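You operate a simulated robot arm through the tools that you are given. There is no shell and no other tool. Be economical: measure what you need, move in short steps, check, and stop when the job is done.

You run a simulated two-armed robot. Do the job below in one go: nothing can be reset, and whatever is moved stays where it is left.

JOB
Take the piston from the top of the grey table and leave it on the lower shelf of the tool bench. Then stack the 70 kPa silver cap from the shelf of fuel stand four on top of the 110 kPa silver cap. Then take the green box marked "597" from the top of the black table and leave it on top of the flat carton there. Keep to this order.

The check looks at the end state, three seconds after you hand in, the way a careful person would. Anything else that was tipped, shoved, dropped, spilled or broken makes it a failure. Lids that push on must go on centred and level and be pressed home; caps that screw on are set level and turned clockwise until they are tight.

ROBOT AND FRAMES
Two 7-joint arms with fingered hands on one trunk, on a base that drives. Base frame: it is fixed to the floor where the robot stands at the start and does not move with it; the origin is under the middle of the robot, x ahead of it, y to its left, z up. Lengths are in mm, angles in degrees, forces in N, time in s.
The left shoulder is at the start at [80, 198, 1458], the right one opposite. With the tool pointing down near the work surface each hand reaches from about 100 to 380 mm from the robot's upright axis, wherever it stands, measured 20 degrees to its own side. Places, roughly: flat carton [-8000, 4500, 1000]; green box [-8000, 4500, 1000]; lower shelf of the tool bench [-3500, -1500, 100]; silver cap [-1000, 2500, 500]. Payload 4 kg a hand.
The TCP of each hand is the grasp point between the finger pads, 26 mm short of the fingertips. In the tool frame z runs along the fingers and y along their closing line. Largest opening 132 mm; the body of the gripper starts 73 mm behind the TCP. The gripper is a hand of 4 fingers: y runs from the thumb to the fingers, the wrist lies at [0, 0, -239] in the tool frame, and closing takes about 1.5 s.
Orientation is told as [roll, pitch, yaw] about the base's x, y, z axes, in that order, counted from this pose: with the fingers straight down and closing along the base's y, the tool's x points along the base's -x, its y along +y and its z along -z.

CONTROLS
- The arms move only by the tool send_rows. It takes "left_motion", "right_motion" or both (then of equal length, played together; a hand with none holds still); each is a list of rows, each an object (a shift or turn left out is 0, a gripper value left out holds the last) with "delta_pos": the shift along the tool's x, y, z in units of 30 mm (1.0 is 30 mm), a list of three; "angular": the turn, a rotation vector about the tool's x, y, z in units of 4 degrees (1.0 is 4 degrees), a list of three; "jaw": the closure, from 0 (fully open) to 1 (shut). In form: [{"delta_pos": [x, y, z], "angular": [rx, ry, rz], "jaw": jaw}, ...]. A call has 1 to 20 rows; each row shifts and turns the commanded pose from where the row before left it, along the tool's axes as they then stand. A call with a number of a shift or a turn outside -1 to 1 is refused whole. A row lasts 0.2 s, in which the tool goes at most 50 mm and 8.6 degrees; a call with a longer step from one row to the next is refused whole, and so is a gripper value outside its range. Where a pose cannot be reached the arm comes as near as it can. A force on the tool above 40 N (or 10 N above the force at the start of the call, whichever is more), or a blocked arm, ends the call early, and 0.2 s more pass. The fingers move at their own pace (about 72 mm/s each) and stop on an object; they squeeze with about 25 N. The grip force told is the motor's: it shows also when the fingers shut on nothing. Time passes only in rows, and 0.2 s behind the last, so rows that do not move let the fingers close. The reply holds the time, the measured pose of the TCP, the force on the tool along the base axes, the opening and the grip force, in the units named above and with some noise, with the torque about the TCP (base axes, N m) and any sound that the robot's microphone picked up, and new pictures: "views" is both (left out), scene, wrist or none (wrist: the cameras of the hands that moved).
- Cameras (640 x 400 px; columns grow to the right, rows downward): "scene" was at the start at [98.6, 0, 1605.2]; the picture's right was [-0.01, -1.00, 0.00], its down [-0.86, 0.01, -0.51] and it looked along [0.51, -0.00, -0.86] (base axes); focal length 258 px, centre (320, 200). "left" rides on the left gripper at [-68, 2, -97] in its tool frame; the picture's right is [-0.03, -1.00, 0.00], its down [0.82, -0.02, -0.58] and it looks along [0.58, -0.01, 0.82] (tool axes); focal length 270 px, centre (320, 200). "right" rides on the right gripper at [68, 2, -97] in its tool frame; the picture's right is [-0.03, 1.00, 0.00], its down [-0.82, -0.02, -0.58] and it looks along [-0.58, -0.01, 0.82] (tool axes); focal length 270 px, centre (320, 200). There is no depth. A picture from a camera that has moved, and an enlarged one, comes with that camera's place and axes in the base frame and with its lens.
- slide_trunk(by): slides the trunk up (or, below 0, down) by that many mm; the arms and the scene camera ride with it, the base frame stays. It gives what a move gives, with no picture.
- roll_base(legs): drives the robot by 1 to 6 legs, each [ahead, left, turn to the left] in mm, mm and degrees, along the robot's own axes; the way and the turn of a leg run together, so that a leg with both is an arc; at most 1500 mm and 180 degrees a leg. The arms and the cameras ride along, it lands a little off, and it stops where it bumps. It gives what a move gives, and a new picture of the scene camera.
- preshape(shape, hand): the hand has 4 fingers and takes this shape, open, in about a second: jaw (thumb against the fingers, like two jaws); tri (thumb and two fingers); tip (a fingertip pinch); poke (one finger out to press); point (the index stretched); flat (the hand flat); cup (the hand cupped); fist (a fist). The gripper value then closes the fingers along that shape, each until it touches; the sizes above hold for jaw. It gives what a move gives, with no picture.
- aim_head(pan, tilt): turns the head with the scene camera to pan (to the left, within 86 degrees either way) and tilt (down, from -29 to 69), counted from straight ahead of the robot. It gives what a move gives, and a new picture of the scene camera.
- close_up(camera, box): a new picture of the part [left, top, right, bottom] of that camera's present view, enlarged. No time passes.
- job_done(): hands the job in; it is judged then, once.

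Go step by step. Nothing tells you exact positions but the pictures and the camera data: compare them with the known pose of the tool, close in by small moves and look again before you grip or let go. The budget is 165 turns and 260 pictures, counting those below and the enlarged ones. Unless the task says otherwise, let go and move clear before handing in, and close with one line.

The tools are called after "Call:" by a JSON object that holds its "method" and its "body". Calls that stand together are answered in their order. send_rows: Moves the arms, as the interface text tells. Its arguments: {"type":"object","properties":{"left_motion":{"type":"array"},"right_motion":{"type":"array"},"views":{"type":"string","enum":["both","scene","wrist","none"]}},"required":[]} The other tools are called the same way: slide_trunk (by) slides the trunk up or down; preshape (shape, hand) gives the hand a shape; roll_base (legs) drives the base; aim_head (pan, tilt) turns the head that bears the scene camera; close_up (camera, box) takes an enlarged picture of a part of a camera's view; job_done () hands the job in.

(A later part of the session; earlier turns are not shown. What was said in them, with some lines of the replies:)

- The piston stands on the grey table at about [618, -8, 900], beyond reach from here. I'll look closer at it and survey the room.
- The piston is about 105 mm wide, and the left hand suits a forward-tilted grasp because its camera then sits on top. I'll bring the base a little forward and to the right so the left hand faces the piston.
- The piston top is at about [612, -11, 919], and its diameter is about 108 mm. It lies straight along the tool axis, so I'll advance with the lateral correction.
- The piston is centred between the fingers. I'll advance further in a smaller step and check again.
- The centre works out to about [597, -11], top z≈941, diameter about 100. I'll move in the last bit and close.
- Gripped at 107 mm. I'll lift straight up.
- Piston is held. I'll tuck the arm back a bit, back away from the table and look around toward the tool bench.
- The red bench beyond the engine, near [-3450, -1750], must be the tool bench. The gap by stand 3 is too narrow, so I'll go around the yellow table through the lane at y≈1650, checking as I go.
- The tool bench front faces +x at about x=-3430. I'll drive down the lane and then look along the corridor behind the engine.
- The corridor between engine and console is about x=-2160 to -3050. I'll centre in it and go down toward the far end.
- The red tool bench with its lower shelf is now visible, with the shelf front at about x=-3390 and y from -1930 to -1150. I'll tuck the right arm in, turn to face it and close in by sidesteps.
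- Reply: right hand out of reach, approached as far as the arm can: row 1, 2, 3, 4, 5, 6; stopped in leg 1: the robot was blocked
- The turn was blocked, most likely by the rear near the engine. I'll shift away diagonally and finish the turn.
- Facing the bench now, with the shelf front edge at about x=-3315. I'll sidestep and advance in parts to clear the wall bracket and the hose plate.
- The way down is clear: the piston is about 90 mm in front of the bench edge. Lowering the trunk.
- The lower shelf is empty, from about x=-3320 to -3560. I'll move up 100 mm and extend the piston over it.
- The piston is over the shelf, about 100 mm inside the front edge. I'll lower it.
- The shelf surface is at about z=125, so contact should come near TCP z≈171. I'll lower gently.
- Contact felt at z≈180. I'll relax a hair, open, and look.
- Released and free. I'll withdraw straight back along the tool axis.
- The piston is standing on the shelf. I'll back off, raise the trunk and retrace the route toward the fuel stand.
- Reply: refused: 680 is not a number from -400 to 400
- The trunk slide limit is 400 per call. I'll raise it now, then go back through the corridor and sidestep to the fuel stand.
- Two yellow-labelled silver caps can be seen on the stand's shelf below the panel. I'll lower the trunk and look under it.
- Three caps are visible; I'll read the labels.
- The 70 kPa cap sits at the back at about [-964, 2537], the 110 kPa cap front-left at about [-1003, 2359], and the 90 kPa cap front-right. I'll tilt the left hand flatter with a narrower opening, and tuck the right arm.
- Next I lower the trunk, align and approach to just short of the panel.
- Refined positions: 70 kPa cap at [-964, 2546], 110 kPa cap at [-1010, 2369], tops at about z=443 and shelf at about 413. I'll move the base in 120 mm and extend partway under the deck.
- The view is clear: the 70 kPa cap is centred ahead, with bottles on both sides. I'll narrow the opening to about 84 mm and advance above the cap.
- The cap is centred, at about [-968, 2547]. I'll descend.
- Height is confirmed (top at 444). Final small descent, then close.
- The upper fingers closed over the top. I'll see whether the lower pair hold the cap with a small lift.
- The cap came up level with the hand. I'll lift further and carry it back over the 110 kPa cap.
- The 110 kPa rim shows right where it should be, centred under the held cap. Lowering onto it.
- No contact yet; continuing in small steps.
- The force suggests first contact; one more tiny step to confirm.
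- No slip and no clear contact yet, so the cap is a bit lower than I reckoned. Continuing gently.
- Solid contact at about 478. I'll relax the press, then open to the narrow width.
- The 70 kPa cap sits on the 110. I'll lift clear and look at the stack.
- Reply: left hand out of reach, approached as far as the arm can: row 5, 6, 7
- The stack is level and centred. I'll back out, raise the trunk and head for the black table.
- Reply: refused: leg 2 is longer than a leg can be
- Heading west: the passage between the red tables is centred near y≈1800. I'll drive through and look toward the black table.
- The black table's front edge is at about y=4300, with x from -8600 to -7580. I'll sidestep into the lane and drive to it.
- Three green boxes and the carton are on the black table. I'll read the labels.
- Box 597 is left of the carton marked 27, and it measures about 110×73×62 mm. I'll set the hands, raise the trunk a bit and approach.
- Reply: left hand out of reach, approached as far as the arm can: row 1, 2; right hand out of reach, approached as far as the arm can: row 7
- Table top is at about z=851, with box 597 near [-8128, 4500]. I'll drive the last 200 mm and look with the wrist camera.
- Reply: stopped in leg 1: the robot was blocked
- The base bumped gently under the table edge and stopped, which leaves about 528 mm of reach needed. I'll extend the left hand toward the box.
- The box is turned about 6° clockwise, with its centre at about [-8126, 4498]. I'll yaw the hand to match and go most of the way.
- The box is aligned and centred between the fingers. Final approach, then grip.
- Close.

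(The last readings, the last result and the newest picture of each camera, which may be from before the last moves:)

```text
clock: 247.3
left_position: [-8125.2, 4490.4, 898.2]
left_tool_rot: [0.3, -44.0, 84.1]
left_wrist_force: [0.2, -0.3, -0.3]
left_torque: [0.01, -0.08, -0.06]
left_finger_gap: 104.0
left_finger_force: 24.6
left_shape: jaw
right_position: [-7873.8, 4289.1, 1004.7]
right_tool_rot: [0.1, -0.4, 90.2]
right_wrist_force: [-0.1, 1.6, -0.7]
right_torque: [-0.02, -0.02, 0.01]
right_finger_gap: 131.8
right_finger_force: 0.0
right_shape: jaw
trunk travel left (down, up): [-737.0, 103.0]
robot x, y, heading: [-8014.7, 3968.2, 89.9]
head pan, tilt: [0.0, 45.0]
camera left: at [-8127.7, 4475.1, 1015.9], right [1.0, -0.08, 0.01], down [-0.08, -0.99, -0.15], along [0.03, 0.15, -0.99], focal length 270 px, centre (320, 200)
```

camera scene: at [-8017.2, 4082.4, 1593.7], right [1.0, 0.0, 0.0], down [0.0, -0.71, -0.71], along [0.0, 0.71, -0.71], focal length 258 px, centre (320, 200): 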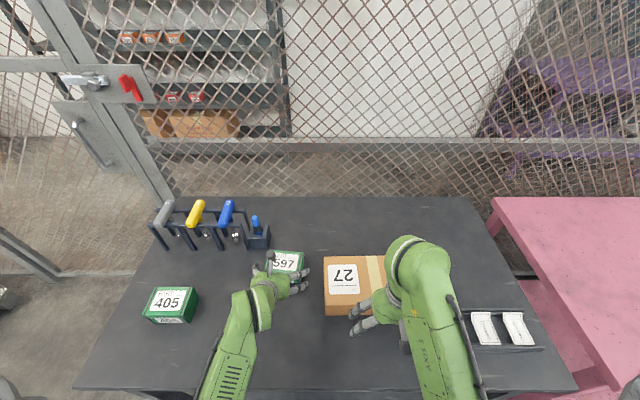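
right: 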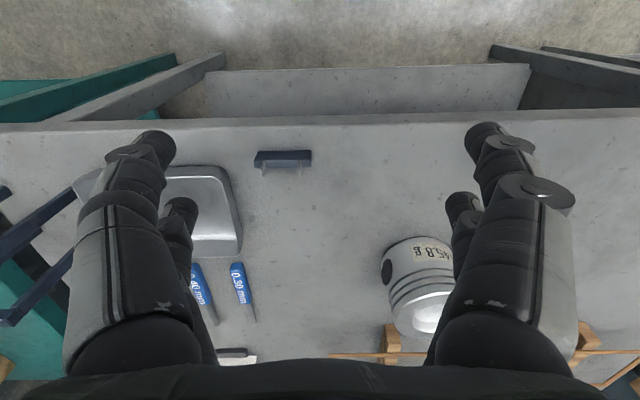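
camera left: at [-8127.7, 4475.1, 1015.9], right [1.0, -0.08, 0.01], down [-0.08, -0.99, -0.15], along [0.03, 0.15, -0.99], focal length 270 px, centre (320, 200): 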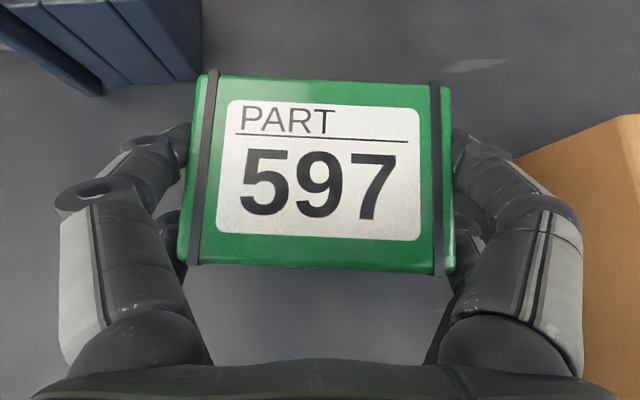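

Gripped at 104 mm. Lifting.

Call:
{"method": "send_rows", "body": {"left_motion": [{"delta_pos": [-0.35, 0, -0.36]}, {"delta_pos": [-0.69, 0, -0.72]}, {"delta_pos": [-0.69, 0, -0.72]}, {"delta_pos": [-0.69, 0, -0.72]}, {"delta_pos": [-0.69, 0, -0.72]}, {"delta_pos": [-0.35, 0, -0.36]}], "views": "wrist"}}

Call:
{"method": "roll_base", "body": {"legs": [[-70, 0, 0], [0, -222, 0]]}}

Call:
{"method": "close_up", "body": {"camera": "left", "box": [0, 0, 640, 400]}}

```text
clock: 248.7
left_position: [-8127.4, 4489.0, 1047.1]
left_tool_rot: [0.3, -43.9, 84.1]
left_wrist_force: [-0.1, 0.1, -4.9]
left_torque: [-0.07, 0.03, 0.0]
left_finger_gap: 103.9
left_finger_force: 24.6
left_shape: jaw
right_position: [-7873.0, 4289.5, 1005.5]
right_tool_rot: [0.0, -0.3, 90.2]
right_wrist_force: [0.4, 0.3, -0.1]
right_torque: [-0.04, 0.01, 0.01]
right_finger_gap: 131.8
right_finger_force: 0.1
right_shape: jaw
trunk travel left (down, up): [-737.0, 103.0]
robot x, y, heading: [-8018.7, 3968.3, 90.5]
head pan, tilt: [0.0, 45.0]
camera left: at [-8128.7, 4474.2, 1165.6], right [1.0, -0.08, 0.01], down [-0.08, -0.99, -0.15], along [0.03, 0.15, -0.99], focal length 270 px, centre (320, 200)
```

left: 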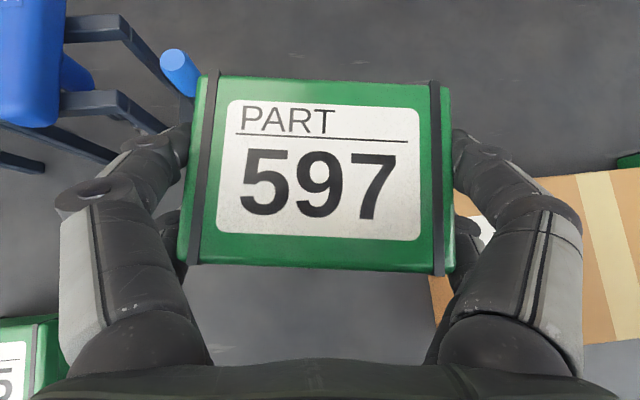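

```text
clock: 251.0
left_position: [-7911.7, 4421.4, 1046.1]
left_tool_rot: [0.0, -44.0, 84.7]
left_wrist_force: [-1.4, 0.9, -4.2]
left_torque: [-0.05, -0.03, 0.0]
left_finger_gap: 104.1
left_finger_force: 25.1
left_shape: jaw
right_position: [-7656.9, 4222.2, 1005.1]
right_tool_rot: [-0.1, -0.3, 90.6]
right_wrist_force: [0.1, -0.4, -0.3]
right_torque: [-0.01, 0.0, 0.02]
right_finger_gap: 132.0
right_finger_force: 0.0
right_shape: jaw
trunk travel left (down, up): [-737.0, 103.0]
robot x, y, heading: [-7798.4, 3899.6, 90.8]
head pan, tilt: [0.0, 45.0]
camera scene: at [-7802.9, 4014.3, 1593.6], right [1.0, 0.01, 0.0], down [0.01, -0.71, -0.71], along [0.0, 0.71, -0.71], focal length 258 px, centre (320, 200)
```

scene: 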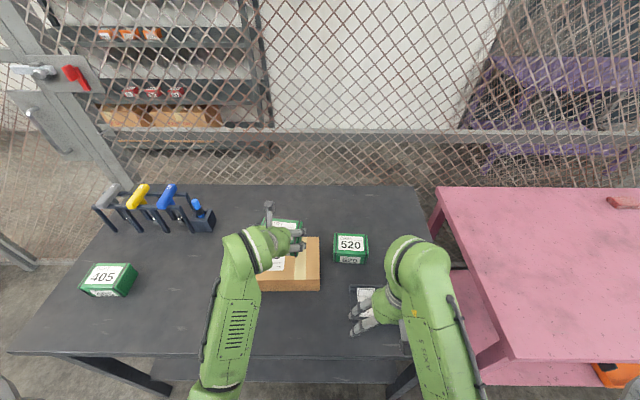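

```text
1.00 times, centred on (320, 200) of left (not enlarged: the box is as wide or as high as the picture)
camera zoom: at [-7915.1, 4405.8, 1164.5], right [1.0, -0.07, 0.02], down [-0.07, -0.99, -0.15], along [0.03, 0.15, -0.99], focal length 270 px, centre (320, 200)
```

zoom: 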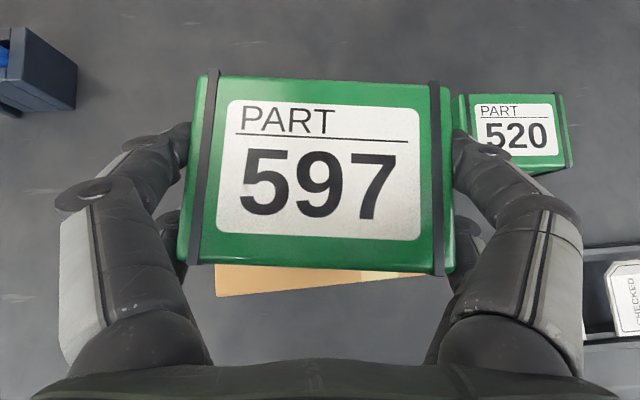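

The carton spans about x=-8008 to -7798 and y=4365 to 4517, so the box needs about 10 mm more in each direction. I'll shift and lower toward it.

Call:
{"method": "send_rows", "body": {"left_motion": [{"delta_pos": [0.357, -0.087, 0.583]}, {"delta_pos": [0.357, -0.087, 0.583]}, {"delta_pos": [0.357, -0.087, 0.583]}]}}

Call:
{"method": "close_up", "body": {"camera": "scene", "box": [220, 200, 380, 300]}}

```text
clock: 251.8
left_position: [-7899.6, 4432.4, 987.3]
left_tool_rot: [0.5, -44.0, 84.4]
left_wrist_force: [0.4, -0.1, -3.8]
left_torque: [-0.09, 0.02, 0.0]
left_finger_gap: 104.2
left_finger_force: 25.3
left_shape: jaw
right_position: [-7654.5, 4221.4, 1005.2]
right_tool_rot: [0.0, -0.2, 90.5]
right_wrist_force: [-0.4, 0.2, 0.5]
right_torque: [-0.02, 0.0, -0.02]
right_finger_gap: 132.0
right_finger_force: 0.1
right_shape: jaw
trunk travel left (down, up): [-737.0, 103.0]
robot x, y, heading: [-7797.3, 3899.7, 90.5]
head pan, tilt: [0.0, 45.0]
camera scene: at [-7796.6, 4012.5, 1593.8], right [1.0, 0.01, 0.0], down [0.01, -0.71, -0.71], along [-0.01, 0.71, -0.71], focal length 258 px, centre (320, 200)
camera left: at [-7901.2, 4417.1, 1104.9], right [1.0, -0.07, 0.01], down [-0.07, -0.99, -0.15], along [0.02, 0.15, -0.99], focal length 270 px, centre (320, 200)
```

scene: 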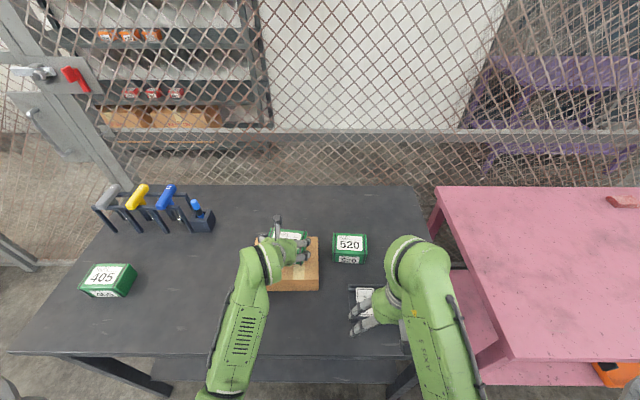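
left: 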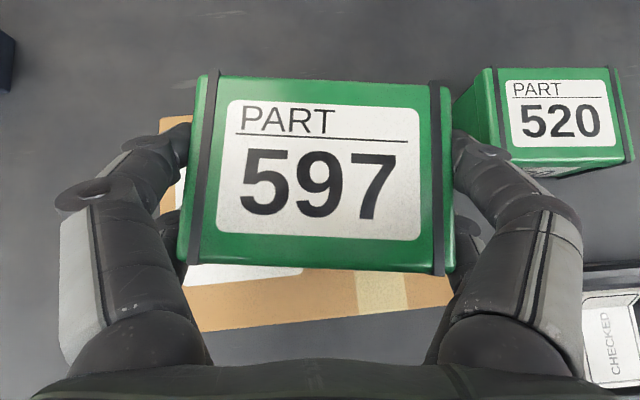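

```text
4.00 times, centred on (300, 250) of scene
camera zoom: at [-7796.6, 4012.5, 1593.8], right [1.0, 0.01, 0.0], down [0.01, -0.71, -0.71], along [-0.01, 0.71, -0.71], focal length 1032 px, centre (400, 0)
```

zoom: 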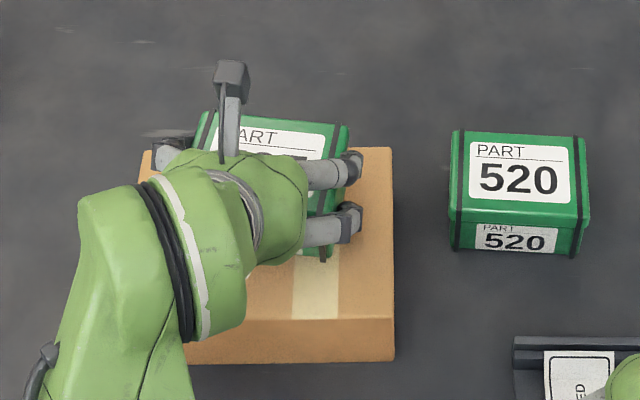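

Well centred over the carton, and clear of box 520. Lowering slowly to contact.

Call:
{"method": "send_rows", "body": {"left_motion": [{"delta_pos": [0.23, 0, 0.24]}, {"delta_pos": [0.12, 0, 0.12]}], "views": "none"}}

Call:
{"method": "send_rows", "body": {"left_motion": [{"delta_pos": [0.07, 0, 0.072]}], "views": "none"}}

Call:
{"method": "send_rows", "body": {"left_motion": [{"delta_pos": [0.07, 0, 0.072]}], "views": "none"}}

```text
clock: 252.4
left_position: [-7899.1, 4431.3, 971.8]
left_tool_rot: [0.3, -43.8, 84.4]
left_wrist_force: [0.6, -0.3, -4.6]
left_torque: [-0.07, 0.02, -0.01]
left_finger_gap: 104.1
left_finger_force: 25.1
left_shape: jaw
right_position: [-7653.7, 4221.1, 1005.3]
right_tool_rot: [0.1, -0.3, 90.6]
right_wrist_force: [0.6, -0.2, 0.3]
right_torque: [0.0, -0.01, 0.03]
right_finger_gap: 131.9
right_finger_force: 0.1
right_shape: jaw
trunk travel left (down, up): [-737.0, 103.0]
robot x, y, heading: [-7799.5, 3898.1, 90.8]
head pan, tilt: [0.0, 45.0]
```

```text
clock: 252.8
left_position: [-7900.6, 4433.5, 968.1]
left_tool_rot: [0.3, -43.9, 84.6]
left_wrist_force: [-0.1, 0.4, -4.2]
left_torque: [-0.06, -0.01, -0.01]
left_finger_gap: 103.9
left_finger_force: 25.0
left_shape: jaw
right_position: [-7654.1, 4221.7, 1005.2]
right_tool_rot: [0.1, -0.3, 90.4]
right_wrist_force: [-0.1, 0.0, -0.5]
right_torque: [-0.01, -0.01, 0.0]
right_finger_gap: 131.9
right_finger_force: 0.1
right_shape: jaw
trunk travel left (down, up): [-737.0, 103.0]
robot x, y, heading: [-7799.1, 3898.5, 90.7]
head pan, tilt: [0.0, 45.0]
```

```text
clock: 253.2
left_position: [-7900.0, 4431.6, 967.7]
left_tool_rot: [0.3, -44.1, 84.5]
left_wrist_force: [0.1, 0.2, 0.1]
left_torque: [0.0, -0.1, -0.01]
left_finger_gap: 104.1
left_finger_force: 25.3
left_shape: jaw
right_position: [-7654.0, 4221.5, 1005.2]
right_tool_rot: [0.1, -0.4, 90.4]
right_wrist_force: [0.8, -0.6, -0.7]
right_torque: [-0.02, -0.04, 0.02]
right_finger_gap: 132.2
right_finger_force: 0.0
right_shape: jaw
trunk travel left (down, up): [-737.0, 103.0]
robot x, y, heading: [-7799.2, 3899.6, 90.8]
head pan, tilt: [0.0, 45.0]
```

Contact: the weight is off the hand. One hair lower, then release.

Call:
{"method": "send_rows", "body": {"left_motion": [{"delta_pos": [0.02, 0, 0.02]}, {"jaw": 0.5}, {"jaw": 0}, {"jaw": 0}, {"jaw": 0}, {"jaw": 0}, {"jaw": 0}], "views": "wrist"}}

```text
clock: 254.8
left_position: [-7900.4, 4432.8, 966.0]
left_tool_rot: [0.3, -44.1, 84.5]
left_wrist_force: [-0.6, -2.1, 0.1]
left_torque: [-0.02, -0.05, 0.01]
left_finger_gap: 132.0
left_finger_force: 0.1
left_shape: jaw
right_position: [-7652.8, 4220.6, 1004.5]
right_tool_rot: [0.1, -0.3, 90.5]
right_wrist_force: [-0.4, -0.1, -0.9]
right_torque: [-0.02, -0.03, -0.02]
right_finger_gap: 131.9
right_finger_force: 0.2
right_shape: jaw
trunk travel left (down, up): [-737.0, 103.0]
robot x, y, heading: [-7799.3, 3899.1, 90.4]
head pan, tilt: [0.0, 45.0]
camera left: at [-7902.4, 4416.6, 1083.5], right [1.0, -0.07, 0.01], down [-0.07, -0.99, -0.15], along [0.02, 0.15, -0.99], focal length 270 px, centre (320, 200)
```

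left: 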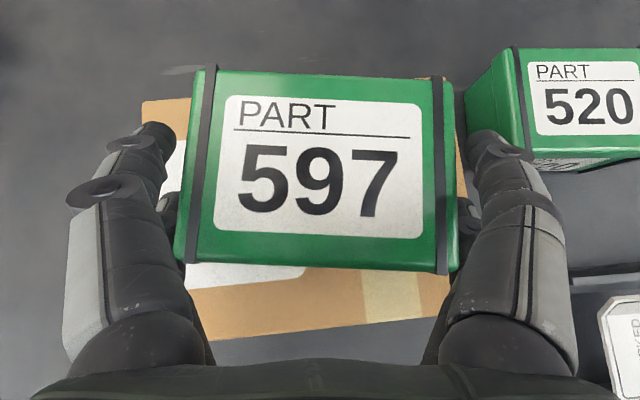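

Released. Withdrawing back along the tool axis.

Call:
{"method": "send_rows", "body": {"left_motion": [{"delta_pos": [0, 0, -0.4]}, {"delta_pos": [0, 0, -0.8]}, {"delta_pos": [0, 0, -1]}, {"delta_pos": [0, 0, -1]}, {"delta_pos": [0, 0, -1]}], "views": "none"}}

Call:
{"method": "roll_base", "body": {"legs": [[-300, 0, 0]]}}

Call:
{"method": "close_up", "body": {"camera": "scene", "box": [180, 120, 380, 245]}}

```text
clock: 256.0
left_position: [-7909.3, 4346.4, 1057.4]
left_tool_rot: [0.3, -43.9, 84.6]
left_wrist_force: [-0.4, 0.2, 0.3]
left_torque: [0.01, 0.01, 0.0]
left_finger_gap: 132.0
left_finger_force: 0.0
left_shape: jaw
right_position: [-7654.1, 4220.5, 1005.7]
right_tool_rot: [0.0, -0.5, 90.5]
right_wrist_force: [0.8, -0.6, -1.3]
right_torque: [0.05, -0.02, 0.03]
right_finger_gap: 132.1
right_finger_force: 0.2
right_shape: jaw
trunk travel left (down, up): [-737.0, 103.0]
robot x, y, heading: [-7796.0, 3900.2, 90.3]
head pan, tilt: [0.0, 45.0]
```

```text
clock: 258.1
left_position: [-7907.2, 4047.2, 1056.9]
left_tool_rot: [0.3, -44.0, 84.7]
left_wrist_force: [0.6, 0.5, 0.6]
left_torque: [-0.02, 0.0, -0.03]
left_finger_gap: 131.7
left_finger_force: 0.0
left_shape: jaw
right_position: [-7652.7, 3919.8, 1004.5]
right_tool_rot: [0.1, -0.1, 90.7]
right_wrist_force: [0.6, 0.8, 1.0]
right_torque: [-0.06, -0.03, -0.03]
right_finger_gap: 132.2
right_finger_force: 0.1
right_shape: jaw
trunk travel left (down, up): [-737.0, 103.0]
robot x, y, heading: [-7793.6, 3600.1, 90.5]
head pan, tilt: [0.0, 45.0]
camera scene: at [-7794.6, 3711.9, 1593.6], right [1.0, 0.01, 0.0], down [0.01, -0.71, -0.71], along [-0.01, 0.71, -0.71], focal length 258 px, centre (320, 200)
```

scene: 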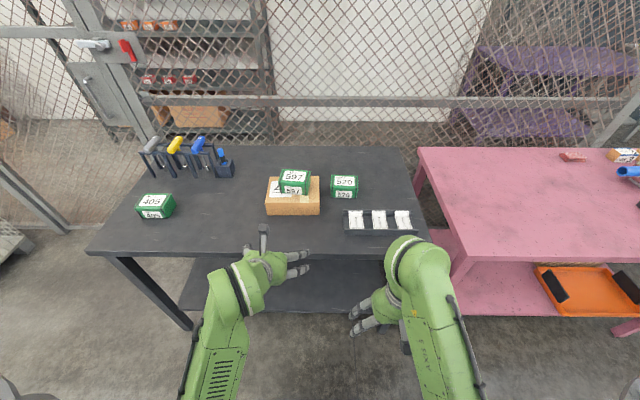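

```text
3.20 times, centred on (280, 182) of scene
camera zoom: at [-7794.6, 3711.9, 1593.6], right [1.0, 0.01, 0.0], down [0.01, -0.71, -0.71], along [-0.01, 0.71, -0.71], focal length 825 px, centre (448, 256)
```

zoom: 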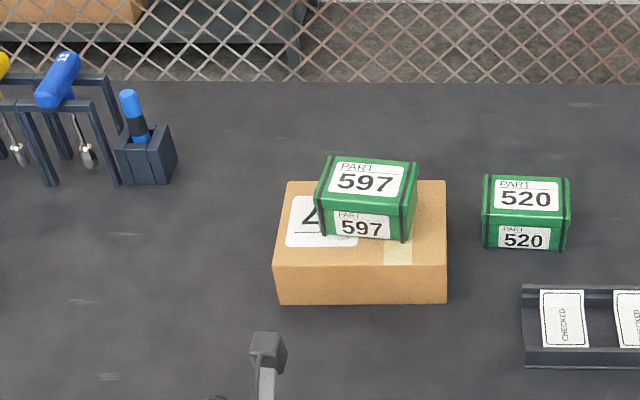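

Box 597 rests flat on the carton and both hands are clear, so I'll hand the job in.

Call:
{"method": "job_done", "body": {}}

```text
The job is handed in.
```

The job is handed in, and all three parts were done in the order you gave: the piston is on the tool bench's lower shelf, the 70 kPa cap is stacked on the 110 kPa cap, and box 597 is on the flat carton. The base bumped twice on the way, near the engine and under the black table; nothing looked disturbed in the pictures.
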